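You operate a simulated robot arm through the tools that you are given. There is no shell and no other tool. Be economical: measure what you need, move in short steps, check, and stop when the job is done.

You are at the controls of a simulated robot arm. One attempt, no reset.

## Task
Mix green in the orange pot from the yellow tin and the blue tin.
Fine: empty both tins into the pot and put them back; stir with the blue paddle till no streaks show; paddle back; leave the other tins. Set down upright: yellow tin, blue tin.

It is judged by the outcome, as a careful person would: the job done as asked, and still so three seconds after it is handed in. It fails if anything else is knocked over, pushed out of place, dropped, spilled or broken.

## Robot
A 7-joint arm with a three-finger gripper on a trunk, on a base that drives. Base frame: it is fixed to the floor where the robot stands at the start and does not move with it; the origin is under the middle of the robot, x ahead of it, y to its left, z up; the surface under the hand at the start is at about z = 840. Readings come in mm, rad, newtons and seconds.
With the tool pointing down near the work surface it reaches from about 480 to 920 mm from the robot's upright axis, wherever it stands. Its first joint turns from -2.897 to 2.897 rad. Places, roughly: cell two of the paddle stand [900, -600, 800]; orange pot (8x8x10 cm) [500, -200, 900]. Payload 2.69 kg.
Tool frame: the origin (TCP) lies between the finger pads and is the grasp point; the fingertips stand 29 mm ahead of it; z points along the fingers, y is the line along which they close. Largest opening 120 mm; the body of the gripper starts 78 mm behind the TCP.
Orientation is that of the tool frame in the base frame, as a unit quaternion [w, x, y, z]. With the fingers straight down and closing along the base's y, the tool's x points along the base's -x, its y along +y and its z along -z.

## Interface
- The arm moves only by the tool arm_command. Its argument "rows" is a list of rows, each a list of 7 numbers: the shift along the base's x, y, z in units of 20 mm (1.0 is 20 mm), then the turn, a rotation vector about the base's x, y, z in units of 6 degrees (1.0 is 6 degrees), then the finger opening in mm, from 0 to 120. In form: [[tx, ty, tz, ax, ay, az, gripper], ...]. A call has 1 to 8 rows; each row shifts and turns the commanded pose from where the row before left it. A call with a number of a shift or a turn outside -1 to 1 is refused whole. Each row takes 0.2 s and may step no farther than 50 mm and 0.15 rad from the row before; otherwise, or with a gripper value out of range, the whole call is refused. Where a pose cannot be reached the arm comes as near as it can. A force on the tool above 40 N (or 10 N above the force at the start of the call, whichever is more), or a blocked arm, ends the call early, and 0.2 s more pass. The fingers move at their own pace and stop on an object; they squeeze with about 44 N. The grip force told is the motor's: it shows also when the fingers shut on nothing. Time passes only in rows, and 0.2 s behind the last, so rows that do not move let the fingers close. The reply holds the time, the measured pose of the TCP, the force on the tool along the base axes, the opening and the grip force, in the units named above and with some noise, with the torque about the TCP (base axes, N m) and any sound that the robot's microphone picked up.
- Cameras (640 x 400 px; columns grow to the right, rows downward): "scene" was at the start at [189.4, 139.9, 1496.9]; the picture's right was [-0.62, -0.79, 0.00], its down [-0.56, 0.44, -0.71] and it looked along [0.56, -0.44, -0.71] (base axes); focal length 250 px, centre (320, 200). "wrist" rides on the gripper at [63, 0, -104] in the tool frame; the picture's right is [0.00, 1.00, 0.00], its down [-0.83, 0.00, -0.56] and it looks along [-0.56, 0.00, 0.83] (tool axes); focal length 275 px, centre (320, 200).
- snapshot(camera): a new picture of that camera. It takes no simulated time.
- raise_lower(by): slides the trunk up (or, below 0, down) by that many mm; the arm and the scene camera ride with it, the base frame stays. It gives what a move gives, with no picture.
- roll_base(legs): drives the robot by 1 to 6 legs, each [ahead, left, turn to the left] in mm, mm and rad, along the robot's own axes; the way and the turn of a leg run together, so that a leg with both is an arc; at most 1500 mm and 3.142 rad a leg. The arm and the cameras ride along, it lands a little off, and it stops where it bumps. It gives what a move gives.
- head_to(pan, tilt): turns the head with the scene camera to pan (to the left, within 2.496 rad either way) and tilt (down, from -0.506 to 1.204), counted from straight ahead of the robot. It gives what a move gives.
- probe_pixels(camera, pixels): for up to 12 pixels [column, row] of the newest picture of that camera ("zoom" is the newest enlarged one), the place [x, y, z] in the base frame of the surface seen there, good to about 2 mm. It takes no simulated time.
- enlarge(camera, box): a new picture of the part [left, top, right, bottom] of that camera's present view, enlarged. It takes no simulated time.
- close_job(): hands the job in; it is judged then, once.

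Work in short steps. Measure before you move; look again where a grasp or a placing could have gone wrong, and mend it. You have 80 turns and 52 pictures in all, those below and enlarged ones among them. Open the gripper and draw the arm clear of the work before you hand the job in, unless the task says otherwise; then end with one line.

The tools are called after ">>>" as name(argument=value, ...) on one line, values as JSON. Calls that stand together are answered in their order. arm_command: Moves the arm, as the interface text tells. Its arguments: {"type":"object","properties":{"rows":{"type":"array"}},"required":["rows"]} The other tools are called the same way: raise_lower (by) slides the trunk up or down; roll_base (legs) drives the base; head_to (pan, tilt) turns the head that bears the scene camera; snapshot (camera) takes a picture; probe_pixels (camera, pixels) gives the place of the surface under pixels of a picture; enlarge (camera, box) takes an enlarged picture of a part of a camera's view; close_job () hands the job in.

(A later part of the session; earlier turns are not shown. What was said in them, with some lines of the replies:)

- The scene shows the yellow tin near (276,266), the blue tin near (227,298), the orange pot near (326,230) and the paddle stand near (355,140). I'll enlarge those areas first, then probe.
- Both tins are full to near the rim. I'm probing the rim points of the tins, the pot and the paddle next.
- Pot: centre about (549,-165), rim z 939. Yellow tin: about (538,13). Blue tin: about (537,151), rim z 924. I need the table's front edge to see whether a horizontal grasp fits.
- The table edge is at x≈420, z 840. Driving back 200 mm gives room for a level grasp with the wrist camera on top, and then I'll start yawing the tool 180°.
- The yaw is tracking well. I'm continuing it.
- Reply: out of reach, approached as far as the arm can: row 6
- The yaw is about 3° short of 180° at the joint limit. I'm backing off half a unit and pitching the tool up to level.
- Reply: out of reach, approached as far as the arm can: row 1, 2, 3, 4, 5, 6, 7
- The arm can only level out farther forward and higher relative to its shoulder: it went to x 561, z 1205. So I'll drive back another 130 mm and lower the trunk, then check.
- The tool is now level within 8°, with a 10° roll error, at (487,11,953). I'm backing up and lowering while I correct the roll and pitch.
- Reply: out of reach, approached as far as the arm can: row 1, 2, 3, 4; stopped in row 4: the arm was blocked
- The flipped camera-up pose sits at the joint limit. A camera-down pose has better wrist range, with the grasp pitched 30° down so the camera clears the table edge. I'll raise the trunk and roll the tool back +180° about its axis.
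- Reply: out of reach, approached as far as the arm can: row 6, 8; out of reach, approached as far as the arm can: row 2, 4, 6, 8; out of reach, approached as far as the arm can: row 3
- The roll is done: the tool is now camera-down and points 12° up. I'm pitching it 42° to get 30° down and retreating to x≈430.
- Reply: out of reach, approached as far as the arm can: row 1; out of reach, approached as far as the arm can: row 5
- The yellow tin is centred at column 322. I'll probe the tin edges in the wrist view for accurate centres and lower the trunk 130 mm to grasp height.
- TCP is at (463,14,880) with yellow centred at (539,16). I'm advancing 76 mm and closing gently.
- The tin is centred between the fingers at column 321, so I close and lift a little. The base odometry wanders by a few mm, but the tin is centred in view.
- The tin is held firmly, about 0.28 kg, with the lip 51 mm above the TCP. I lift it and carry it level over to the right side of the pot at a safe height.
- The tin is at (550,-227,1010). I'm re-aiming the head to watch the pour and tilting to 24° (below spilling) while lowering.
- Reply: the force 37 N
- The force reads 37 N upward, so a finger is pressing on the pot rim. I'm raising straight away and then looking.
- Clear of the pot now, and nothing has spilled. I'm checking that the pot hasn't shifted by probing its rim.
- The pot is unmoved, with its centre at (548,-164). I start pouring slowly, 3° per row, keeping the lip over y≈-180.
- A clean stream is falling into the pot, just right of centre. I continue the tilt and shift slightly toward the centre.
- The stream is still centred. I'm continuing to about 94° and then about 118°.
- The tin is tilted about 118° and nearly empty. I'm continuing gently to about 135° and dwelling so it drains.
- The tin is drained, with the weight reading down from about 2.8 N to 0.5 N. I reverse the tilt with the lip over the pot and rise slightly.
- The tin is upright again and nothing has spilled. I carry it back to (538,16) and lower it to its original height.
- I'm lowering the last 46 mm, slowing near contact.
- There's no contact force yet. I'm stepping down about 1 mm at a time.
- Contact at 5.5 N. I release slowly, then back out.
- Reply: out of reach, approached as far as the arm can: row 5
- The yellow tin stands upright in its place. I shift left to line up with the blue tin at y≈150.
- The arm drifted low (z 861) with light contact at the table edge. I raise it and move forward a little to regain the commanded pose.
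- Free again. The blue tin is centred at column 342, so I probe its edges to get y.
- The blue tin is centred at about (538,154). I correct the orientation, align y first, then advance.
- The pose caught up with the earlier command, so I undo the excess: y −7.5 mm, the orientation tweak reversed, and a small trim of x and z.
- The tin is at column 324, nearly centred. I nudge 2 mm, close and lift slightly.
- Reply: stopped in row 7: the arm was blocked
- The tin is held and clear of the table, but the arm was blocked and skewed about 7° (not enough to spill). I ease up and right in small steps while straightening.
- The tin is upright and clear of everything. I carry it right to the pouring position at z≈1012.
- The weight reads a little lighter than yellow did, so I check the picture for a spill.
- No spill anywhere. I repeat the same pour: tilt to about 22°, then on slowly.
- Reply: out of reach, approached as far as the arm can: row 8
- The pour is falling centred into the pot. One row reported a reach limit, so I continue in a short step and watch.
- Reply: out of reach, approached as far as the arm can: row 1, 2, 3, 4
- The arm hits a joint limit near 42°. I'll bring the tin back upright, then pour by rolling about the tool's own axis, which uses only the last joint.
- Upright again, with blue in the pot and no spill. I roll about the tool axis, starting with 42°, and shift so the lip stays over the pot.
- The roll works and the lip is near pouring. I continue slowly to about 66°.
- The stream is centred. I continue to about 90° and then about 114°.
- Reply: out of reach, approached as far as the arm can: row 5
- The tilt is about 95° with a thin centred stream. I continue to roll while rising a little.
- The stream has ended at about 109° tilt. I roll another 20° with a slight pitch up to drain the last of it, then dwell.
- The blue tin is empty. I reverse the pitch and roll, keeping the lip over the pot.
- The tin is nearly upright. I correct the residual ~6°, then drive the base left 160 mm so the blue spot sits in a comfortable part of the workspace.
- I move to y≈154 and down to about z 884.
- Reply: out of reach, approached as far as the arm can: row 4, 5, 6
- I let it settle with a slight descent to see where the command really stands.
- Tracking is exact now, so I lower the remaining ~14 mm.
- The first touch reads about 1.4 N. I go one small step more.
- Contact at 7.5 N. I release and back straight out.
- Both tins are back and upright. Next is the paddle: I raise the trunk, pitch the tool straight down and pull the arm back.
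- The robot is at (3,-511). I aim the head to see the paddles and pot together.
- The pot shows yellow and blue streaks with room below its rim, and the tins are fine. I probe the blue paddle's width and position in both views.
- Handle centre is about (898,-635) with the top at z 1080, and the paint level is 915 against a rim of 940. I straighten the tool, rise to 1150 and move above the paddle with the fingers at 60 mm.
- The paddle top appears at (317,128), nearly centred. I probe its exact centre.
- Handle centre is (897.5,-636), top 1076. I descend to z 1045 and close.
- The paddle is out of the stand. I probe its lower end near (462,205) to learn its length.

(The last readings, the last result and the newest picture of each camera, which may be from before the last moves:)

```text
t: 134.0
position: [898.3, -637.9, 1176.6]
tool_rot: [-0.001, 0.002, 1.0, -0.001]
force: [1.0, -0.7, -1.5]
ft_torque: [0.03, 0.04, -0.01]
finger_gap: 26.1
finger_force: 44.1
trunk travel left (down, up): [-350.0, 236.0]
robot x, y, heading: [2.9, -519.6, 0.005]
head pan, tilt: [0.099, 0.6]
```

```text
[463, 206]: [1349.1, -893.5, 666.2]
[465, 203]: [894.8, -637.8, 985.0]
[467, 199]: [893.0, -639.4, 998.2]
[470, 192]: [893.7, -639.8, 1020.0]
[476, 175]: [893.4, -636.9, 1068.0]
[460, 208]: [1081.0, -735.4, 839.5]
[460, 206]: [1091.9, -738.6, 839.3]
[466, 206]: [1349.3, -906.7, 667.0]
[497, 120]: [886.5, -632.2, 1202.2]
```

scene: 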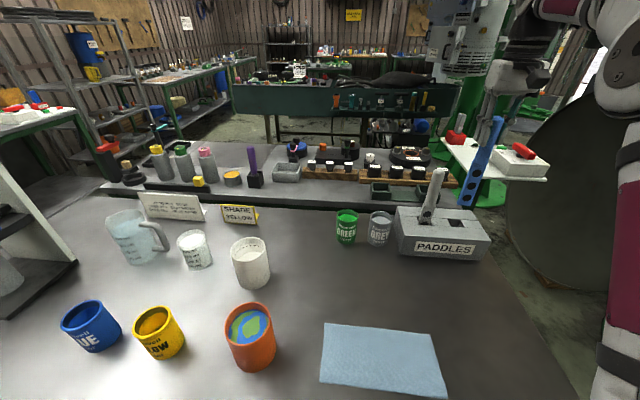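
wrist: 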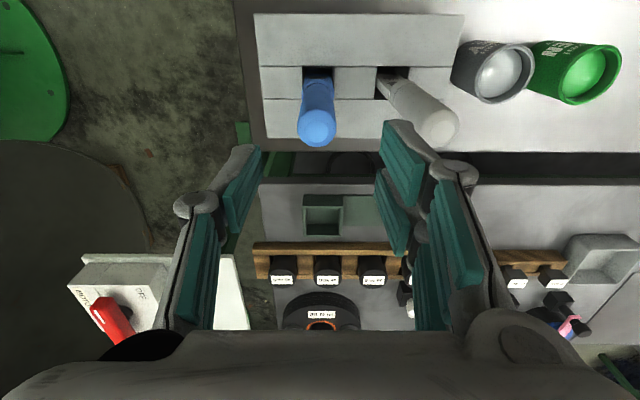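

The paddle's tip is about 198 mm below the TCP. I move away from the white paddle first (−x), then across to above the pot.

>>> arm_command(rows=[[0, 0, 0.5, 0, 0, 0, 10], [-0.9, 0, 0.4, 0, 0, 0, 10], [-1, 0, 0, 0, 0, 0, 10], [-1, 0, 0, 0, 0, 0, 10], [-1, 0, 0, 0, 0, 0, 10], [-1, 0, 0, 0, 0, 0, 10], [-1, 0, 0, 0, 0, 0, 10], [-1, 0, 0, 0, 0, 0, 10]])

>>> arm_command(rows=[[-0.44, 0.98, 0, 0, 0, 0, 10], [-0.44, 0.98, 0, 0, 0, 0, 10], [-0.44, 0.98, 0, 0, 0, 0, 10], [-0.44, 0.98, 0, 0, 0, 0, 10], [-0.44, 0.98, 0, 0, 0, 0, 10], [-0.44, 0.98, 0, 0, 0, 0, 10], [-0.44, 0.98, 0, 0, 0, 0, 10], [-0.44, 0.98, 0, 0, 0, 0, 10]])

>>> arm_command(rows=[[-0.44, 0.98, 0, 0, 0, 0, 10], [-0.44, 0.98, 0, 0, 0, 0, 10], [-0.44, 0.98, 0, 0, 0, 0, 10], [-0.44, 0.98, 0, 0, 0, 0, 10], [-0.44, 0.98, 0, 0, 0, 0, 10], [-0.44, 0.98, 0, 0, 0, 0, 10], [-0.44, 0.98, 0, 0, 0, 0, 10], [-0.44, 0.98, 0, 0, 0, 0, 10]])

>>> arm_command(rows=[[-0.44, 0.98, 0, 0, 0, 0, 10], [-0.44, 0.98, 0, 0, 0, 0, 10], [-0.44, 0.98, 0, 0, 0, 0, 10], [-0.44, 0.98, 0, 0, 0, 0, 10], [-0.44, 0.98, 0, 0, 0, 0, 10], [-0.44, 0.98, 0, 0, 0, 0, 10], [-0.4, 0.9, 0, 0, 0, 0, 10]])

>>> snapshot(camera="wrist")

```text
t: 135.8
position: [759.3, -637.3, 1194.3]
tool_rot: [0.0, 0.0, 1.0, 0.0]
force: [-0.2, -1.2, -1.6]
ft_torque: [0.0, 0.02, 0.02]
finger_gap: 26.3
finger_force: 44.2
trunk travel left (down, up): [-350.0, 236.0]
robot x, y, heading: [-0.7, -517.9, 0.001]
head pan, tilt: [0.099, 0.6]
```

```text
t: 137.6
position: [689.9, -479.3, 1195.9]
tool_rot: [-0.001, 0.001, 1.0, 0.0]
force: [-0.5, -0.2, -0.9]
ft_torque: [0.05, 0.04, -0.02]
finger_gap: 26.2
finger_force: 43.2
trunk travel left (down, up): [-350.0, 236.0]
robot x, y, heading: [2.7, -515.6, -0.002]
head pan, tilt: [0.099, 0.6]
```

```text
t: 139.4
position: [618.7, -321.6, 1196.4]
tool_rot: [-0.001, 0.001, 1.0, -0.001]
force: [0.5, 0.4, -1.5]
ft_torque: [0.05, 0.0, 0.04]
finger_gap: 26.2
finger_force: 44.2
trunk travel left (down, up): [-350.0, 236.0]
robot x, y, heading: [1.5, -515.3, 0.003]
head pan, tilt: [0.099, 0.6]
```

```text
t: 141.0
position: [558.1, -187.7, 1194.7]
tool_rot: [-0.002, 0.001, 1.0, -0.001]
force: [0.3, -0.2, -1.0]
ft_torque: [-0.02, 0.03, -0.01]
finger_gap: 26.0
finger_force: 44.2
trunk travel left (down, up): [-350.0, 236.0]
robot x, y, heading: [2.0, -513.8, 0.005]
head pan, tilt: [0.099, 0.6]
```

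```text
7 pictures are left
```

wrist: 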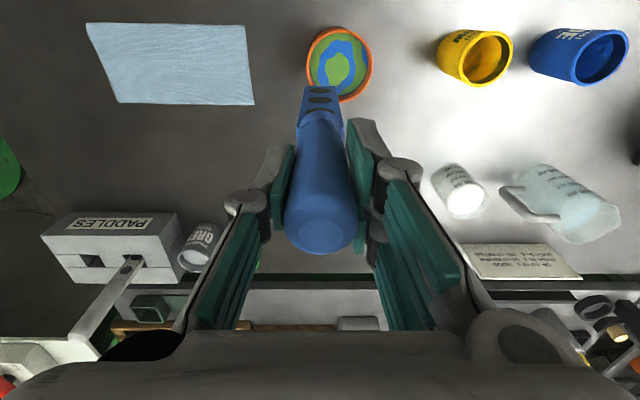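

The paddle tip shows at (319,90) and the pot is at (340,62). I probe both to align them.

>>> probe_pixels(camera="wrist", pixels=[[308, 65], [371, 63], [340, 28], [345, 100], [304, 90], [335, 90], [320, 93], [320, 110], [320, 240]])

```text
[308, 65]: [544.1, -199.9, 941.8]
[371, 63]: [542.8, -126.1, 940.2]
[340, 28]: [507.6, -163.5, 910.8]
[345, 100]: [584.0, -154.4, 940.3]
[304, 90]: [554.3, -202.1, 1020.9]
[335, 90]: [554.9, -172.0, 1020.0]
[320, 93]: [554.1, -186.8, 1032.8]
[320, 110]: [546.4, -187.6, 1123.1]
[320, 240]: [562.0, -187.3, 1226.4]
```

The blade is centred under the TCP, and the pot centre is at (548,-163.5). I align and lower slowly to a tip height of about 856.

>>> arm_command(rows=[[-0.25, 0.6, 0, 0, 0, 0, 10], [-0.25, 0.6, 0, 0, 0, 0, 10], [0, 0, -0.9, 0, 0, 0, 10], [0, 0, -0.9, 0, 0, 0, 10], [0, 0, -0.8, 0, 0, 0, 10], [0, 0, -0.7, 0, 0, 0, 10], [0, 0, -0.6, 0, 0, 0, 10]])

>>> arm_command(rows=[[0, 0, -0.5, 0, 0, 0, 10], [0, 0, -0.5, 0, 0, 0, 10], [0, 0, -0.5, 0, 0, 0, 10], [0, 0, -0.5, 0, 0, 0, 10], [0, 0, -0.5, 0, 0, 0, 10], [0, 0, -0.4, 0, 0, 0, 10], [0, 0, -0.1, 0, 0, 0, 10]])

```text
t: 142.6
position: [548.9, -164.1, 1116.9]
tool_rot: [-0.001, 0.001, 1.0, 0.0]
force: [0.8, -0.9, -2.4]
ft_torque: [0.0, 0.02, 0.01]
finger_gap: 26.2
finger_force: 44.5
trunk travel left (down, up): [-350.0, 236.0]
robot x, y, heading: [3.3, -517.9, 0.006]
head pan, tilt: [0.099, 0.6]
```

```text
t: 144.2
position: [548.2, -163.1, 1056.5]
tool_rot: [0.0, 0.0, 1.0, 0.0]
force: [-0.4, -0.5, 0.0]
ft_torque: [-0.02, -0.01, -0.01]
finger_gap: 26.1
finger_force: 43.8
trunk travel left (down, up): [-350.0, 236.0]
robot x, y, heading: [3.9, -511.3, 0.008]
head pan, tilt: [0.099, 0.6]
```

The tip is in the paint with no contact. I stir gently in circles of about 15 mm radius and watch the forces.

>>> arm_command(rows=[[0.8, 0, 0, 0, 0, 0, 10]])

>>> arm_command(rows=[[-0.234, 0.495, 0, 0, 0, 0, 10], [-0.566, 0.205, 0, 0, 0, 0, 10], [-0.566, -0.205, 0, 0, 0, 0, 10], [-0.234, -0.495, 0, 0, 0, 0, 10], [0.234, -0.495, 0, 0, 0, 0, 10], [0.566, -0.205, 0, 0, 0, 0, 10], [0.566, 0.205, 0, 0, 0, 0, 10], [0.234, 0.495, 0, 0, 0, 0, 10]])

>>> arm_command(rows=[[-0.234, 0.495, 0, 0, 0, 0, 10], [-0.566, 0.205, 0, 0, 0, 0, 10], [-0.566, -0.205, 0, 0, 0, 0, 10], [-0.234, -0.495, 0, 0, 0, 0, 10], [0.234, -0.495, 0, 0, 0, 0, 10], [0.566, -0.205, 0, 0, 0, 0, 10], [0.566, 0.205, 0, 0, 0, 0, 10], [0.234, 0.495, 0, 0, 0, 0, 10]])

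>>> enlarge(camera="scene", box=[170, 260, 330, 380])

```text
t: 144.6
position: [564.0, -162.2, 1057.1]
tool_rot: [-0.001, 0.0, 1.0, 0.0]
force: [0.3, -0.3, -1.0]
ft_torque: [0.0, 0.02, 0.01]
finger_gap: 26.0
finger_force: 43.7
trunk travel left (down, up): [-350.0, 236.0]
robot x, y, heading: [1.0, -514.1, 0.004]
head pan, tilt: [0.099, 0.6]
```

```text
t: 146.4
position: [564.8, -163.1, 1058.1]
tool_rot: [0.0, 0.0, 1.0, 0.0]
force: [0.3, 0.0, 0.0]
ft_torque: [0.0, 0.0, 0.04]
finger_gap: 26.1
finger_force: 44.2
trunk travel left (down, up): [-350.0, 236.0]
robot x, y, heading: [0.7, -520.2, 0.006]
head pan, tilt: [0.099, 0.6]
```

```text
t: 148.2
position: [565.0, -163.1, 1056.8]
tool_rot: [0.0, 0.0, 1.0, 0.0]
force: [-0.1, -0.5, -0.9]
ft_torque: [-0.01, 0.02, -0.02]
finger_gap: 26.1
finger_force: 44.3
trunk travel left (down, up): [-350.0, 236.0]
robot x, y, heading: [0.6, -513.6, 0.003]
head pan, tilt: [0.099, 0.6]
```

```text
3.33 times, centred on (250, 320) of scene
```

zoom: 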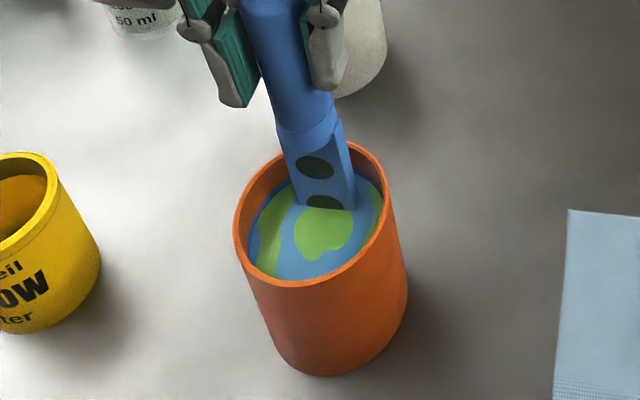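

The streaks are turning green, so mixing is working and nothing splashes. I continue with several more turns.

>>> arm_command(rows=[[-0.234, 0.495, 0, 0, 0, 0, 10], [-0.566, 0.205, 0, 0, 0, 0, 10], [-0.566, -0.205, 0, 0, 0, 0, 10], [-0.234, -0.495, 0, 0, 0, 0, 10], [0.234, -0.495, 0, 0, 0, 0, 10], [0.566, -0.205, 0, 0, 0, 0, 10], [0.566, 0.205, 0, 0, 0, 0, 10], [0.234, 0.495, 0, 0, 0, 0, 10]])

>>> arm_command(rows=[[-0.234, 0.495, 0, 0, 0, 0, 10], [-0.566, 0.205, 0, 0, 0, 0, 10], [-0.566, -0.205, 0, 0, 0, 0, 10], [-0.234, -0.495, 0, 0, 0, 0, 10], [0.234, -0.495, 0, 0, 0, 0, 10], [0.566, -0.205, 0, 0, 0, 0, 10], [0.566, 0.205, 0, 0, 0, 0, 10], [0.234, 0.495, 0, 0, 0, 0, 10]])

>>> arm_command(rows=[[-0.234, 0.495, 0, 0, 0, 0, 10], [-0.566, 0.205, 0, 0, 0, 0, 10], [-0.566, -0.205, 0, 0, 0, 0, 10], [-0.234, -0.495, 0, 0, 0, 0, 10], [0.234, -0.495, 0, 0, 0, 0, 10], [0.566, -0.205, 0, 0, 0, 0, 10], [0.566, 0.205, 0, 0, 0, 0, 10], [0.234, 0.495, 0, 0, 0, 0, 10]])

>>> arm_command(rows=[[-0.234, 0.495, 0, 0, 0, 0, 10], [-0.566, 0.205, 0, 0, 0, 0, 10], [-0.566, -0.205, 0, 0, 0, 0, 10], [-0.234, -0.495, 0, 0, 0, 0, 10], [0.234, -0.495, 0, 0, 0, 0, 10], [0.566, -0.205, 0, 0, 0, 0, 10], [0.566, 0.205, 0, 0, 0, 0, 10], [0.234, 0.495, 0, 0, 0, 0, 10]])

>>> arm_command(rows=[[-0.234, 0.495, 0, 0, 0, 0, 10], [-0.566, 0.205, 0, 0, 0, 0, 10], [-0.566, -0.205, 0, 0, 0, 0, 10], [-0.234, -0.495, 0, 0, 0, 0, 10], [0.234, -0.495, 0, 0, 0, 0, 10], [0.566, -0.205, 0, 0, 0, 0, 10], [0.566, 0.205, 0, 0, 0, 0, 10], [0.234, 0.495, 0, 0, 0, 0, 10]])

>>> arm_command(rows=[[-0.234, 0.495, 0, 0, 0, 0, 10], [-0.566, 0.205, 0, 0, 0, 0, 10], [-0.566, -0.205, 0, 0, 0, 0, 10], [-0.234, -0.495, 0, 0, 0, 0, 10], [0.234, -0.495, 0, 0, 0, 0, 10], [0.566, -0.205, 0, 0, 0, 0, 10], [0.566, 0.205, 0, 0, 0, 0, 10], [0.234, 0.495, 0, 0, 0, 0, 10]])

>>> enlarge(camera="scene", box=[170, 260, 330, 380])

```text
t: 150.0
position: [564.3, -163.5, 1057.9]
tool_rot: [-0.001, 0.001, 1.0, 0.0]
force: [-0.6, 0.0, -0.9]
ft_torque: [0.0, 0.0, 0.01]
finger_gap: 26.0
finger_force: 44.4
trunk travel left (down, up): [-350.0, 236.0]
robot x, y, heading: [2.1, -512.1, -0.002]
head pan, tilt: [0.099, 0.6]
```

```text
t: 151.8
position: [564.2, -163.6, 1056.9]
tool_rot: [-0.001, 0.001, 1.0, 0.001]
force: [-0.4, 0.3, -1.4]
ft_torque: [-0.01, 0.01, -0.02]
finger_gap: 26.1
finger_force: 44.2
trunk travel left (down, up): [-350.0, 236.0]
robot x, y, heading: [3.2, -512.9, 0.004]
head pan, tilt: [0.099, 0.6]
```

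```text
t: 153.6
position: [563.6, -162.5, 1057.6]
tool_rot: [-0.002, 0.0, 1.0, 0.0]
force: [0.4, 0.3, -1.8]
ft_torque: [0.01, -0.01, 0.01]
finger_gap: 26.1
finger_force: 44.1
trunk travel left (down, up): [-350.0, 236.0]
robot x, y, heading: [2.4, -515.8, 0.004]
head pan, tilt: [0.099, 0.6]
```

```text
t: 155.4
position: [563.7, -164.4, 1057.6]
tool_rot: [0.0, 0.001, 1.0, 0.0]
force: [-0.2, -0.2, 0.0]
ft_torque: [0.02, 0.0, 0.02]
finger_gap: 26.1
finger_force: 43.6
trunk travel left (down, up): [-350.0, 236.0]
robot x, y, heading: [1.5, -516.5, 0.0]
head pan, tilt: [0.099, 0.6]
```

```text
t: 157.2
position: [565.1, -162.7, 1056.6]
tool_rot: [-0.001, 0.001, 1.0, 0.0]
force: [0.8, 0.0, -1.2]
ft_torque: [0.05, -0.01, 0.04]
finger_gap: 26.3
finger_force: 43.5
trunk travel left (down, up): [-350.0, 236.0]
robot x, y, heading: [6.1, -515.7, 0.005]
head pan, tilt: [0.099, 0.6]
```

```text
t: 159.0
position: [564.5, -163.2, 1055.7]
tool_rot: [-0.001, 0.0, 1.0, 0.0]
force: [0.6, 0.1, -0.2]
ft_torque: [0.01, -0.01, -0.02]
finger_gap: 26.0
finger_force: 44.6
trunk travel left (down, up): [-350.0, 236.0]
robot x, y, heading: [1.9, -514.4, 0.005]
head pan, tilt: [0.099, 0.6]
```

```text
3.33 times, centred on (250, 320) of scene
```

zoom: 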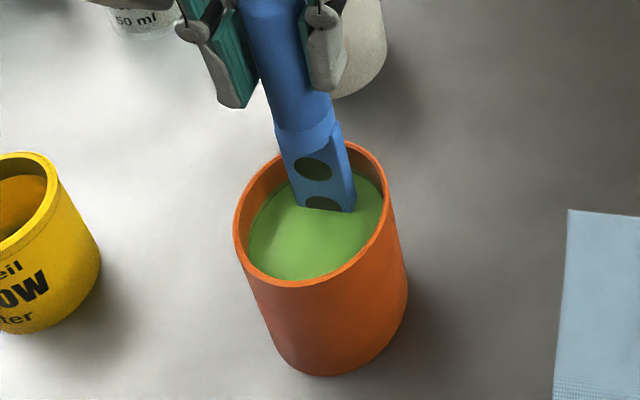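

The paint is uniform green. I add two more turns to be sure, then centre, lift slowly and let it drip over the pot.

>>> arm_command(rows=[[-0.234, 0.495, 0, 0, 0, 0, 10], [-0.566, 0.205, 0, 0, 0, 0, 10], [-0.566, -0.205, 0, 0, 0, 0, 10], [-0.234, -0.495, 0, 0, 0, 0, 10], [0.234, -0.495, 0, 0, 0, 0, 10], [0.566, -0.205, 0, 0, 0, 0, 10], [0.566, 0.205, 0, 0, 0, 0, 10], [0.234, 0.495, 0, 0, 0, 0, 10]])

>>> arm_command(rows=[[-0.234, 0.495, 0, 0, 0, 0, 10], [-0.566, 0.205, 0, 0, 0, 0, 10], [-0.566, -0.205, 0, 0, 0, 0, 10], [-0.234, -0.495, 0, 0, 0, 0, 10], [0.234, -0.495, 0, 0, 0, 0, 10], [0.566, -0.205, 0, 0, 0, 0, 10], [0.566, 0.205, 0, 0, 0, 0, 10], [0.234, 0.495, 0, 0, 0, 0, 10]])

>>> arm_command(rows=[[-0.4, 0, 0, 0, 0, 0, 10], [-0.4, 0, 0, 0, 0, 0, 10], [0, 0, 0.5, 0, 0, 0, 10], [0, 0, 0.6, 0, 0, 0, 10], [0, 0, 0.6, 0, 0, 0, 10], [0, 0, 0.6, 0, 0, 0, 10], [0, 0, 0.6, 0, 0, 0, 10], [0, 0, 0.6, 0, 0, 0, 10]])

>>> arm_command(rows=[[0, 0, 0.6, 0, 0, 0, 10], [0, 0, 0.5, 0, 0, 0, 10], [0, 0, 0.3, 0, 0, 0, 10], [0, 0, 0, 0, 0, 0, 10], [0, 0, 0, 0, 0, 0, 10], [0, 0, 0, 0, 0, 0, 10], [0, 0, 0, 0, 0, 0, 10], [0, 0, 0, 0, 0, 0, 10]])

>>> arm_command(rows=[[0, 0, 0, 0, 0, 0, 10], [0, 0, 0, 0, 0, 0, 10], [0, 0, 0, 0, 0, 0, 10], [0, 0, 0, 0, 0, 0, 10], [0, 0, 0, 0, 0, 0, 10], [0, 0, 0, 0, 0, 0, 10], [0, 0, 0, 0, 0, 0, 10], [0, 0, 0, 0, 0, 0, 10]])

>>> arm_command(rows=[[0, 0, 0, 0, 0, 0, 10], [0, 0, 0, 0, 0, 0, 10], [0, 0, 0, 0, 0, 0, 10], [0, 0, 0, 0, 0, 0, 10], [0, 0, 0, 0, 0, 0, 10], [0, 0, 0.6, 0, 0, 0, 10], [0, 0, 0.8, 0, 0, 0, 10], [0, 0, 0.8, 0, 0, 0, 10]])

>>> snapshot(camera="scene")

```text
t: 160.8
position: [564.1, -163.0, 1058.0]
tool_rot: [-0.001, 0.001, 1.0, 0.001]
force: [1.0, 0.7, -0.3]
ft_torque: [0.0, -0.02, -0.01]
finger_gap: 25.9
finger_force: 44.3
trunk travel left (down, up): [-350.0, 236.0]
robot x, y, heading: [0.7, -514.8, 0.004]
head pan, tilt: [0.099, 0.6]
```

```text
t: 162.6
position: [564.0, -163.5, 1056.5]
tool_rot: [-0.001, 0.001, 1.0, 0.0]
force: [-0.2, -0.2, -0.5]
ft_torque: [-0.02, 0.02, -0.04]
finger_gap: 26.0
finger_force: 44.2
trunk travel left (down, up): [-350.0, 236.0]
robot x, y, heading: [2.5, -514.7, 0.004]
head pan, tilt: [0.099, 0.6]
```

```text
t: 164.4
position: [548.5, -163.4, 1127.8]
tool_rot: [0.0, 0.001, 1.0, -0.001]
force: [-0.3, 0.6, -1.3]
ft_torque: [-0.01, 0.02, 0.02]
finger_gap: 26.2
finger_force: 43.9
trunk travel left (down, up): [-350.0, 236.0]
robot x, y, heading: [-0.0, -518.1, -0.0]
head pan, tilt: [0.099, 0.6]
```

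```text
t: 166.2
position: [549.0, -163.3, 1155.6]
tool_rot: [-0.002, 0.001, 1.0, -0.001]
force: [-0.3, -0.3, 0.2]
ft_torque: [-0.02, 0.02, 0.0]
finger_gap: 26.3
finger_force: 44.0
trunk travel left (down, up): [-350.0, 236.0]
robot x, y, heading: [2.4, -514.2, 0.002]
head pan, tilt: [0.099, 0.6]
```

```text
t: 168.0
position: [548.7, -162.7, 1155.4]
tool_rot: [-0.001, 0.0, 1.0, 0.0]
force: [0.5, 0.0, -0.5]
ft_torque: [0.01, 0.02, 0.0]
finger_gap: 26.0
finger_force: 43.7
trunk travel left (down, up): [-350.0, 236.0]
robot x, y, heading: [2.2, -515.9, 0.006]
head pan, tilt: [0.099, 0.6]
```

```text
t: 169.8
position: [548.6, -162.6, 1199.0]
tool_rot: [-0.001, 0.0, 1.0, 0.0]
force: [0.0, 0.1, 0.3]
ft_torque: [0.01, 0.0, 0.02]
finger_gap: 26.0
finger_force: 44.1
trunk travel left (down, up): [-350.0, 236.0]
robot x, y, heading: [3.2, -516.4, 0.001]
head pan, tilt: [0.099, 0.6]
```

```text
4 pictures are left
```

scene: 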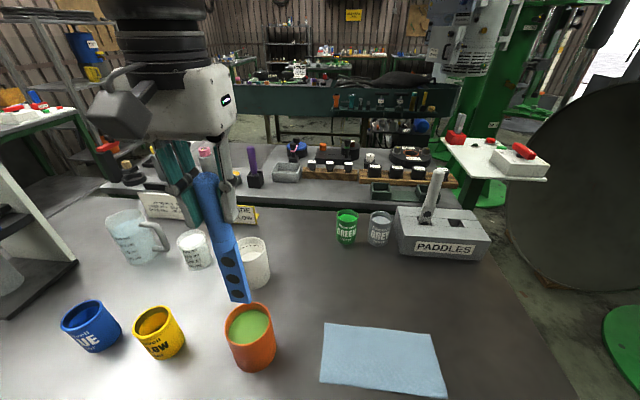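

Uniform green in the pot and no drips on the bench. I take the paddle back by the reverse path to above its cell.

>>> arm_command(rows=[[0.42, -0.985, 0, 0, 0, 0, 10], [0.42, -0.985, 0, 0, 0, 0, 10], [0.42, -0.985, 0, 0, 0, 0, 10], [0.42, -0.985, 0, 0, 0, 0, 10], [0.42, -0.985, 0, 0, 0, 0, 10], [0.42, -0.985, 0, 0, 0, 0, 10], [0.42, -0.985, 0, 0, 0, 0, 10], [0.42, -0.985, 0, 0, 0, 0, 10]])

>>> arm_command(rows=[[0.42, -0.985, 0, 0, 0, 0, 10], [0.42, -0.985, 0, 0, 0, 0, 10], [0.42, -0.985, 0, 0, 0, 0, 10], [0.42, -0.985, 0, 0, 0, 0, 10], [0.42, -0.985, 0, 0, 0, 0, 10], [0.42, -0.985, 0, 0, 0, 0, 10], [0.42, -0.985, 0, 0, 0, 0, 10], [0.42, -0.985, 0, 0, 0, 0, 10]])

>>> arm_command(rows=[[0.42, -0.985, 0, 0, 0, 0, 10], [0.42, -0.985, 0, 0, 0, 0, 10], [0.42, -0.985, 0, 0, 0, 0, 10], [0.42, -0.985, 0, 0, 0, 0, 10], [0.42, -0.985, 0, 0, 0, 0, 10], [0.42, -0.985, 0, 0, 0, 0, 10], [0.42, -0.985, 0, 0, 0, 0, 10], [0.42, -0.985, 0, 0, 0, 0, 10]])

>>> arm_command(rows=[[0.92, 0, 0, 0, 0, 0, 10], [0.92, 0, 0, 0, 0, 0, 10], [0.92, 0, 0, 0, 0, 0, 10], [0.92, 0, 0, 0, 0, 0, 10], [0.92, 0, 0, 0, 0, 0, 10], [0.92, 0, 0, 0, 0, 0, 10], [0.92, 0, 0, 0, 0, 0, 10], [0.92, 0, 0, 0, 0, 0, 10]])

>>> arm_command(rows=[[0, 0, 0, 0, 0, 0, 10]])

```text
t: 171.6
position: [615.7, -319.9, 1197.9]
tool_rot: [-0.001, 0.001, 1.0, -0.001]
force: [-0.6, 1.1, -0.7]
ft_torque: [-0.03, -0.01, -0.03]
finger_gap: 26.2
finger_force: 44.1
trunk travel left (down, up): [-350.0, 236.0]
robot x, y, heading: [0.2, -514.9, 0.01]
head pan, tilt: [0.099, 0.6]
```

```text
t: 173.4
position: [682.9, -479.5, 1198.5]
tool_rot: [-0.001, -0.001, 1.0, -0.001]
force: [0.4, 0.3, -0.6]
ft_torque: [-0.02, 0.0, 0.01]
finger_gap: 26.0
finger_force: 43.8
trunk travel left (down, up): [-350.0, 236.0]
robot x, y, heading: [0.5, -517.5, 0.008]
head pan, tilt: [0.099, 0.6]
```

```text
t: 175.2
position: [749.1, -635.6, 1198.4]
tool_rot: [-0.001, -0.001, 1.0, -0.002]
force: [-0.1, 0.7, -1.0]
ft_torque: [0.0, -0.02, 0.01]
finger_gap: 25.8
finger_force: 43.7
trunk travel left (down, up): [-350.0, 236.0]
robot x, y, heading: [2.7, -512.1, 0.005]
head pan, tilt: [0.099, 0.6]
```

```text
t: 177.0
position: [897.5, -637.1, 1200.4]
tool_rot: [0.0, 0.0, 1.0, -0.002]
force: [-0.2, 0.4, -1.1]
ft_torque: [0.02, -0.06, -0.03]
finger_gap: 26.1
finger_force: 43.9
trunk travel left (down, up): [-350.0, 236.0]
robot x, y, heading: [2.1, -514.8, 0.006]
head pan, tilt: [0.099, 0.6]
```

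```text
t: 177.4
position: [896.3, -636.3, 1198.3]
tool_rot: [-0.002, 0.001, 1.0, 0.0]
force: [0.6, 0.5, -0.7]
ft_torque: [-0.02, 0.02, 0.0]
finger_gap: 25.8
finger_force: 44.1
trunk travel left (down, up): [-350.0, 236.0]
robot x, y, heading: [0.4, -513.8, 0.007]
head pan, tilt: [0.099, 0.6]
```

Aligned within 1 mm of the original grasp spot. I lower to just above the slot, then in small steps into it.

>>> arm_command(rows=[[0.03, 0, -0.9, 0, 0, 0, 10], [0, 0, -0.9, 0, 0, 0, 10], [0, 0, -0.9, 0, 0, 0, 10], [0, 0, -0.9, 0, 0, 0, 10], [0, 0, -0.6, 0, 0, 0, 10], [0, 0, -0.3, 0, 0, 0, 10], [0, 0, -0.3, 0, 0, 0, 10]])

>>> enlarge(camera="scene", box=[380, 120, 540, 270])

```text
t: 179.0
position: [896.9, -636.7, 1102.4]
tool_rot: [-0.001, 0.001, 1.0, -0.001]
force: [0.7, 0.2, -0.9]
ft_torque: [0.04, 0.0, 0.0]
finger_gap: 26.0
finger_force: 43.5
trunk travel left (down, up): [-350.0, 236.0]
robot x, y, heading: [2.4, -515.1, 0.001]
head pan, tilt: [0.099, 0.6]
```

```text
2.67 times, centred on (460, 195) of scene
```

zoom: 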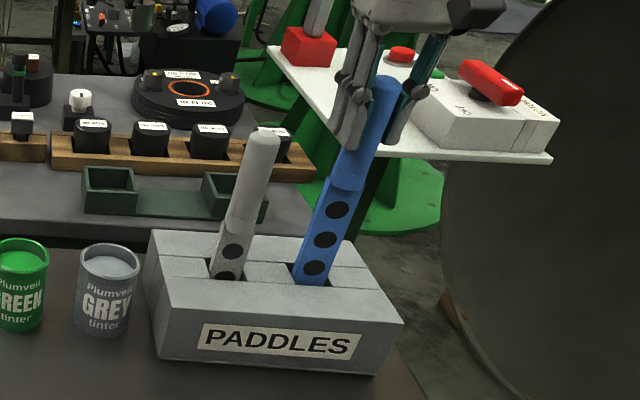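

The blade is entering its slot freely. I lower the rest to z≈1045.

>>> arm_command(rows=[[0, 0, -0.5, 0, 0, 0, 10], [0, 0, -0.5, 0, 0, 0, 10], [0, 0, -0.5, 0, 0, 0, 10], [0, 0, -0.5, 0, 0, 0, 10], [0, 0, -0.4, 0, 0, 0, 10], [0, 0, -0.3, 0, 0, 0, 10], [0, 0, -0.1, 0, 0, 0, 10], [0, 0, -0.06, 0, 0, 0, 10]])

```text
t: 180.8
position: [897.8, -636.0, 1045.1]
tool_rot: [-0.001, 0.001, 1.0, 0.0]
force: [-0.1, -0.9, -1.3]
ft_torque: [0.01, 0.03, 0.03]
finger_gap: 25.9
finger_force: 44.3
trunk travel left (down, up): [-350.0, 236.0]
robot x, y, heading: [1.4, -514.1, -0.0]
head pan, tilt: [0.099, 0.6]
```

It's at the original height, give or take a mm. One tiny step down to seat it, then I release and rise.

>>> arm_command(rows=[[0, 0, -0.05, 0, 0, 0, 10], [0, 0, -0.03, 0, 0, 0, 10]])

>>> arm_command(rows=[[0, 0, 0, 0, 0, 0, 32], [0, 0, 0, 0, 0, 0, 45], [0, 0, 0, 0, 0, 0, 60], [0, 0, 0, 0, 0, 0, 60]])

>>> arm_command(rows=[[0, 0, 0.8, 0, 0, 0, 60], [0, 0, 1, 0, 0, 0, 60], [0, 0, 1, 0, 0, 0, 60], [0, 0, 1, 0, 0, 0, 60], [0, 0, 1, 0, 0, 0, 60], [0, 0, 1, 0, 0, 0, 60], [0, 0, 1, 0, 0, 0, 60]])

>>> arm_command(rows=[[-1, 0, 0, 0, 0, 0, 60], [-1, 0, 0, 0, 0, 0, 60], [-1, 0, 0, 0, 0, 0, 60], [-1, 0, 0, 0, 0, 0, 60], [-1, 0, 0, 0, 0, 0, 60], [-1, 0, 0, 0, 0, 0, 60], [-1, 0, 0, 0, 0, 0, 60], [-1, 0, 0, 0, 0, 0, 120]])

>>> snapshot(camera="scene")

```text
t: 181.4
position: [897.9, -635.8, 1044.2]
tool_rot: [0.001, 0.001, 1.0, 0.0]
force: [-0.6, 0.0, 3.1]
ft_torque: [0.04, 0.1, 0.01]
finger_gap: 25.8
finger_force: 44.0
trunk travel left (down, up): [-350.0, 236.0]
robot x, y, heading: [0.1, -513.6, 0.006]
head pan, tilt: [0.099, 0.6]
```

```text
t: 182.4
position: [896.9, -636.4, 1044.0]
tool_rot: [-0.001, 0.001, 1.0, -0.001]
force: [0.3, 0.3, -0.1]
ft_torque: [-0.02, 0.01, 0.01]
finger_gap: 60.0
finger_force: 0.0
trunk travel left (down, up): [-350.0, 236.0]
robot x, y, heading: [2.8, -512.5, 0.011]
head pan, tilt: [0.099, 0.6]
```

```text
t: 184.0
position: [899.2, -636.9, 1181.5]
tool_rot: [0.0, 0.0, 1.0, -0.001]
force: [0.5, 0.0, 0.0]
ft_torque: [-0.01, 0.02, -0.01]
finger_gap: 59.9
finger_force: 0.2
trunk travel left (down, up): [-350.0, 236.0]
robot x, y, heading: [1.2, -511.3, 0.004]
head pan, tilt: [0.099, 0.6]
```

```text
t: 185.8
position: [737.4, -636.4, 1179.5]
tool_rot: [-0.002, 0.0, 1.0, -0.001]
force: [1.2, 0.1, -0.7]
ft_torque: [-0.04, 0.03, 0.01]
finger_gap: 119.9
finger_force: 0.1
trunk travel left (down, up): [-350.0, 236.0]
robot x, y, heading: [3.2, -513.5, 0.002]
head pan, tilt: [0.099, 0.6]
```

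```text
2 pictures are left
```

scene: 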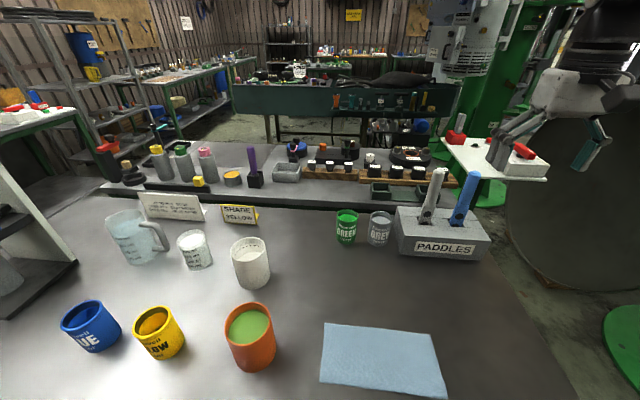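

Paddle back, bench clean, paint green. One enlarged look at the tins and pot before handing in.

>>> enlarge(camera="scene", box=[40, 270, 300, 390])

```text
2.46 times, centred on (170, 330) of scene
```

zoom: 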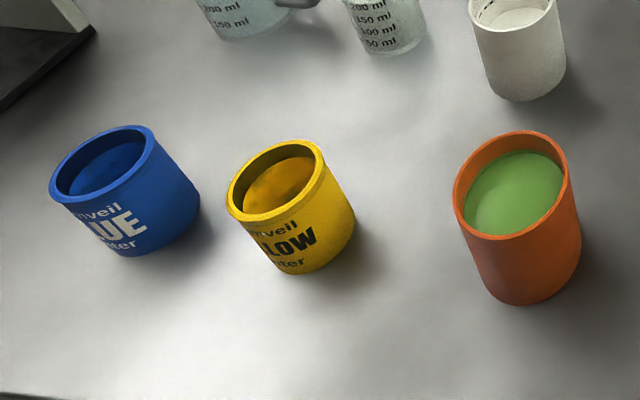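

The tins show something inside, so I probe the inside depth to confirm they are empty.

>>> probe_pixels(camera="zoom", pixels=[[270, 190], [285, 175], [260, 205], [295, 185], [100, 170], [115, 165], [85, 185], [125, 160], [515, 190]])

```text
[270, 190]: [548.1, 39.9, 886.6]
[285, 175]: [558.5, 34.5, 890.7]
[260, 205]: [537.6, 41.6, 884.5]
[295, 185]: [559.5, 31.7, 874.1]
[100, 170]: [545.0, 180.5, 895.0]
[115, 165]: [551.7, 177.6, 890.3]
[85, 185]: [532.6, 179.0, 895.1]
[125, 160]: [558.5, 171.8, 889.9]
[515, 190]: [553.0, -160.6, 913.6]
```

The probed points lie on the bare inner walls well below the old fill line, and the pot level matches both tins' volume. The gripper is open and clear, so I hand in.

>>> close_job()

```text
The job is handed in.
```

I mixed the green in the orange pot. Both tins were emptied into it and set back upright in their places, the paint was stirred until no streaks showed, and the blue paddle is back in its stand. While lining up the first pour, a gripper finger pressed on the pot's rim, but the pot did not move and nothing spilled.
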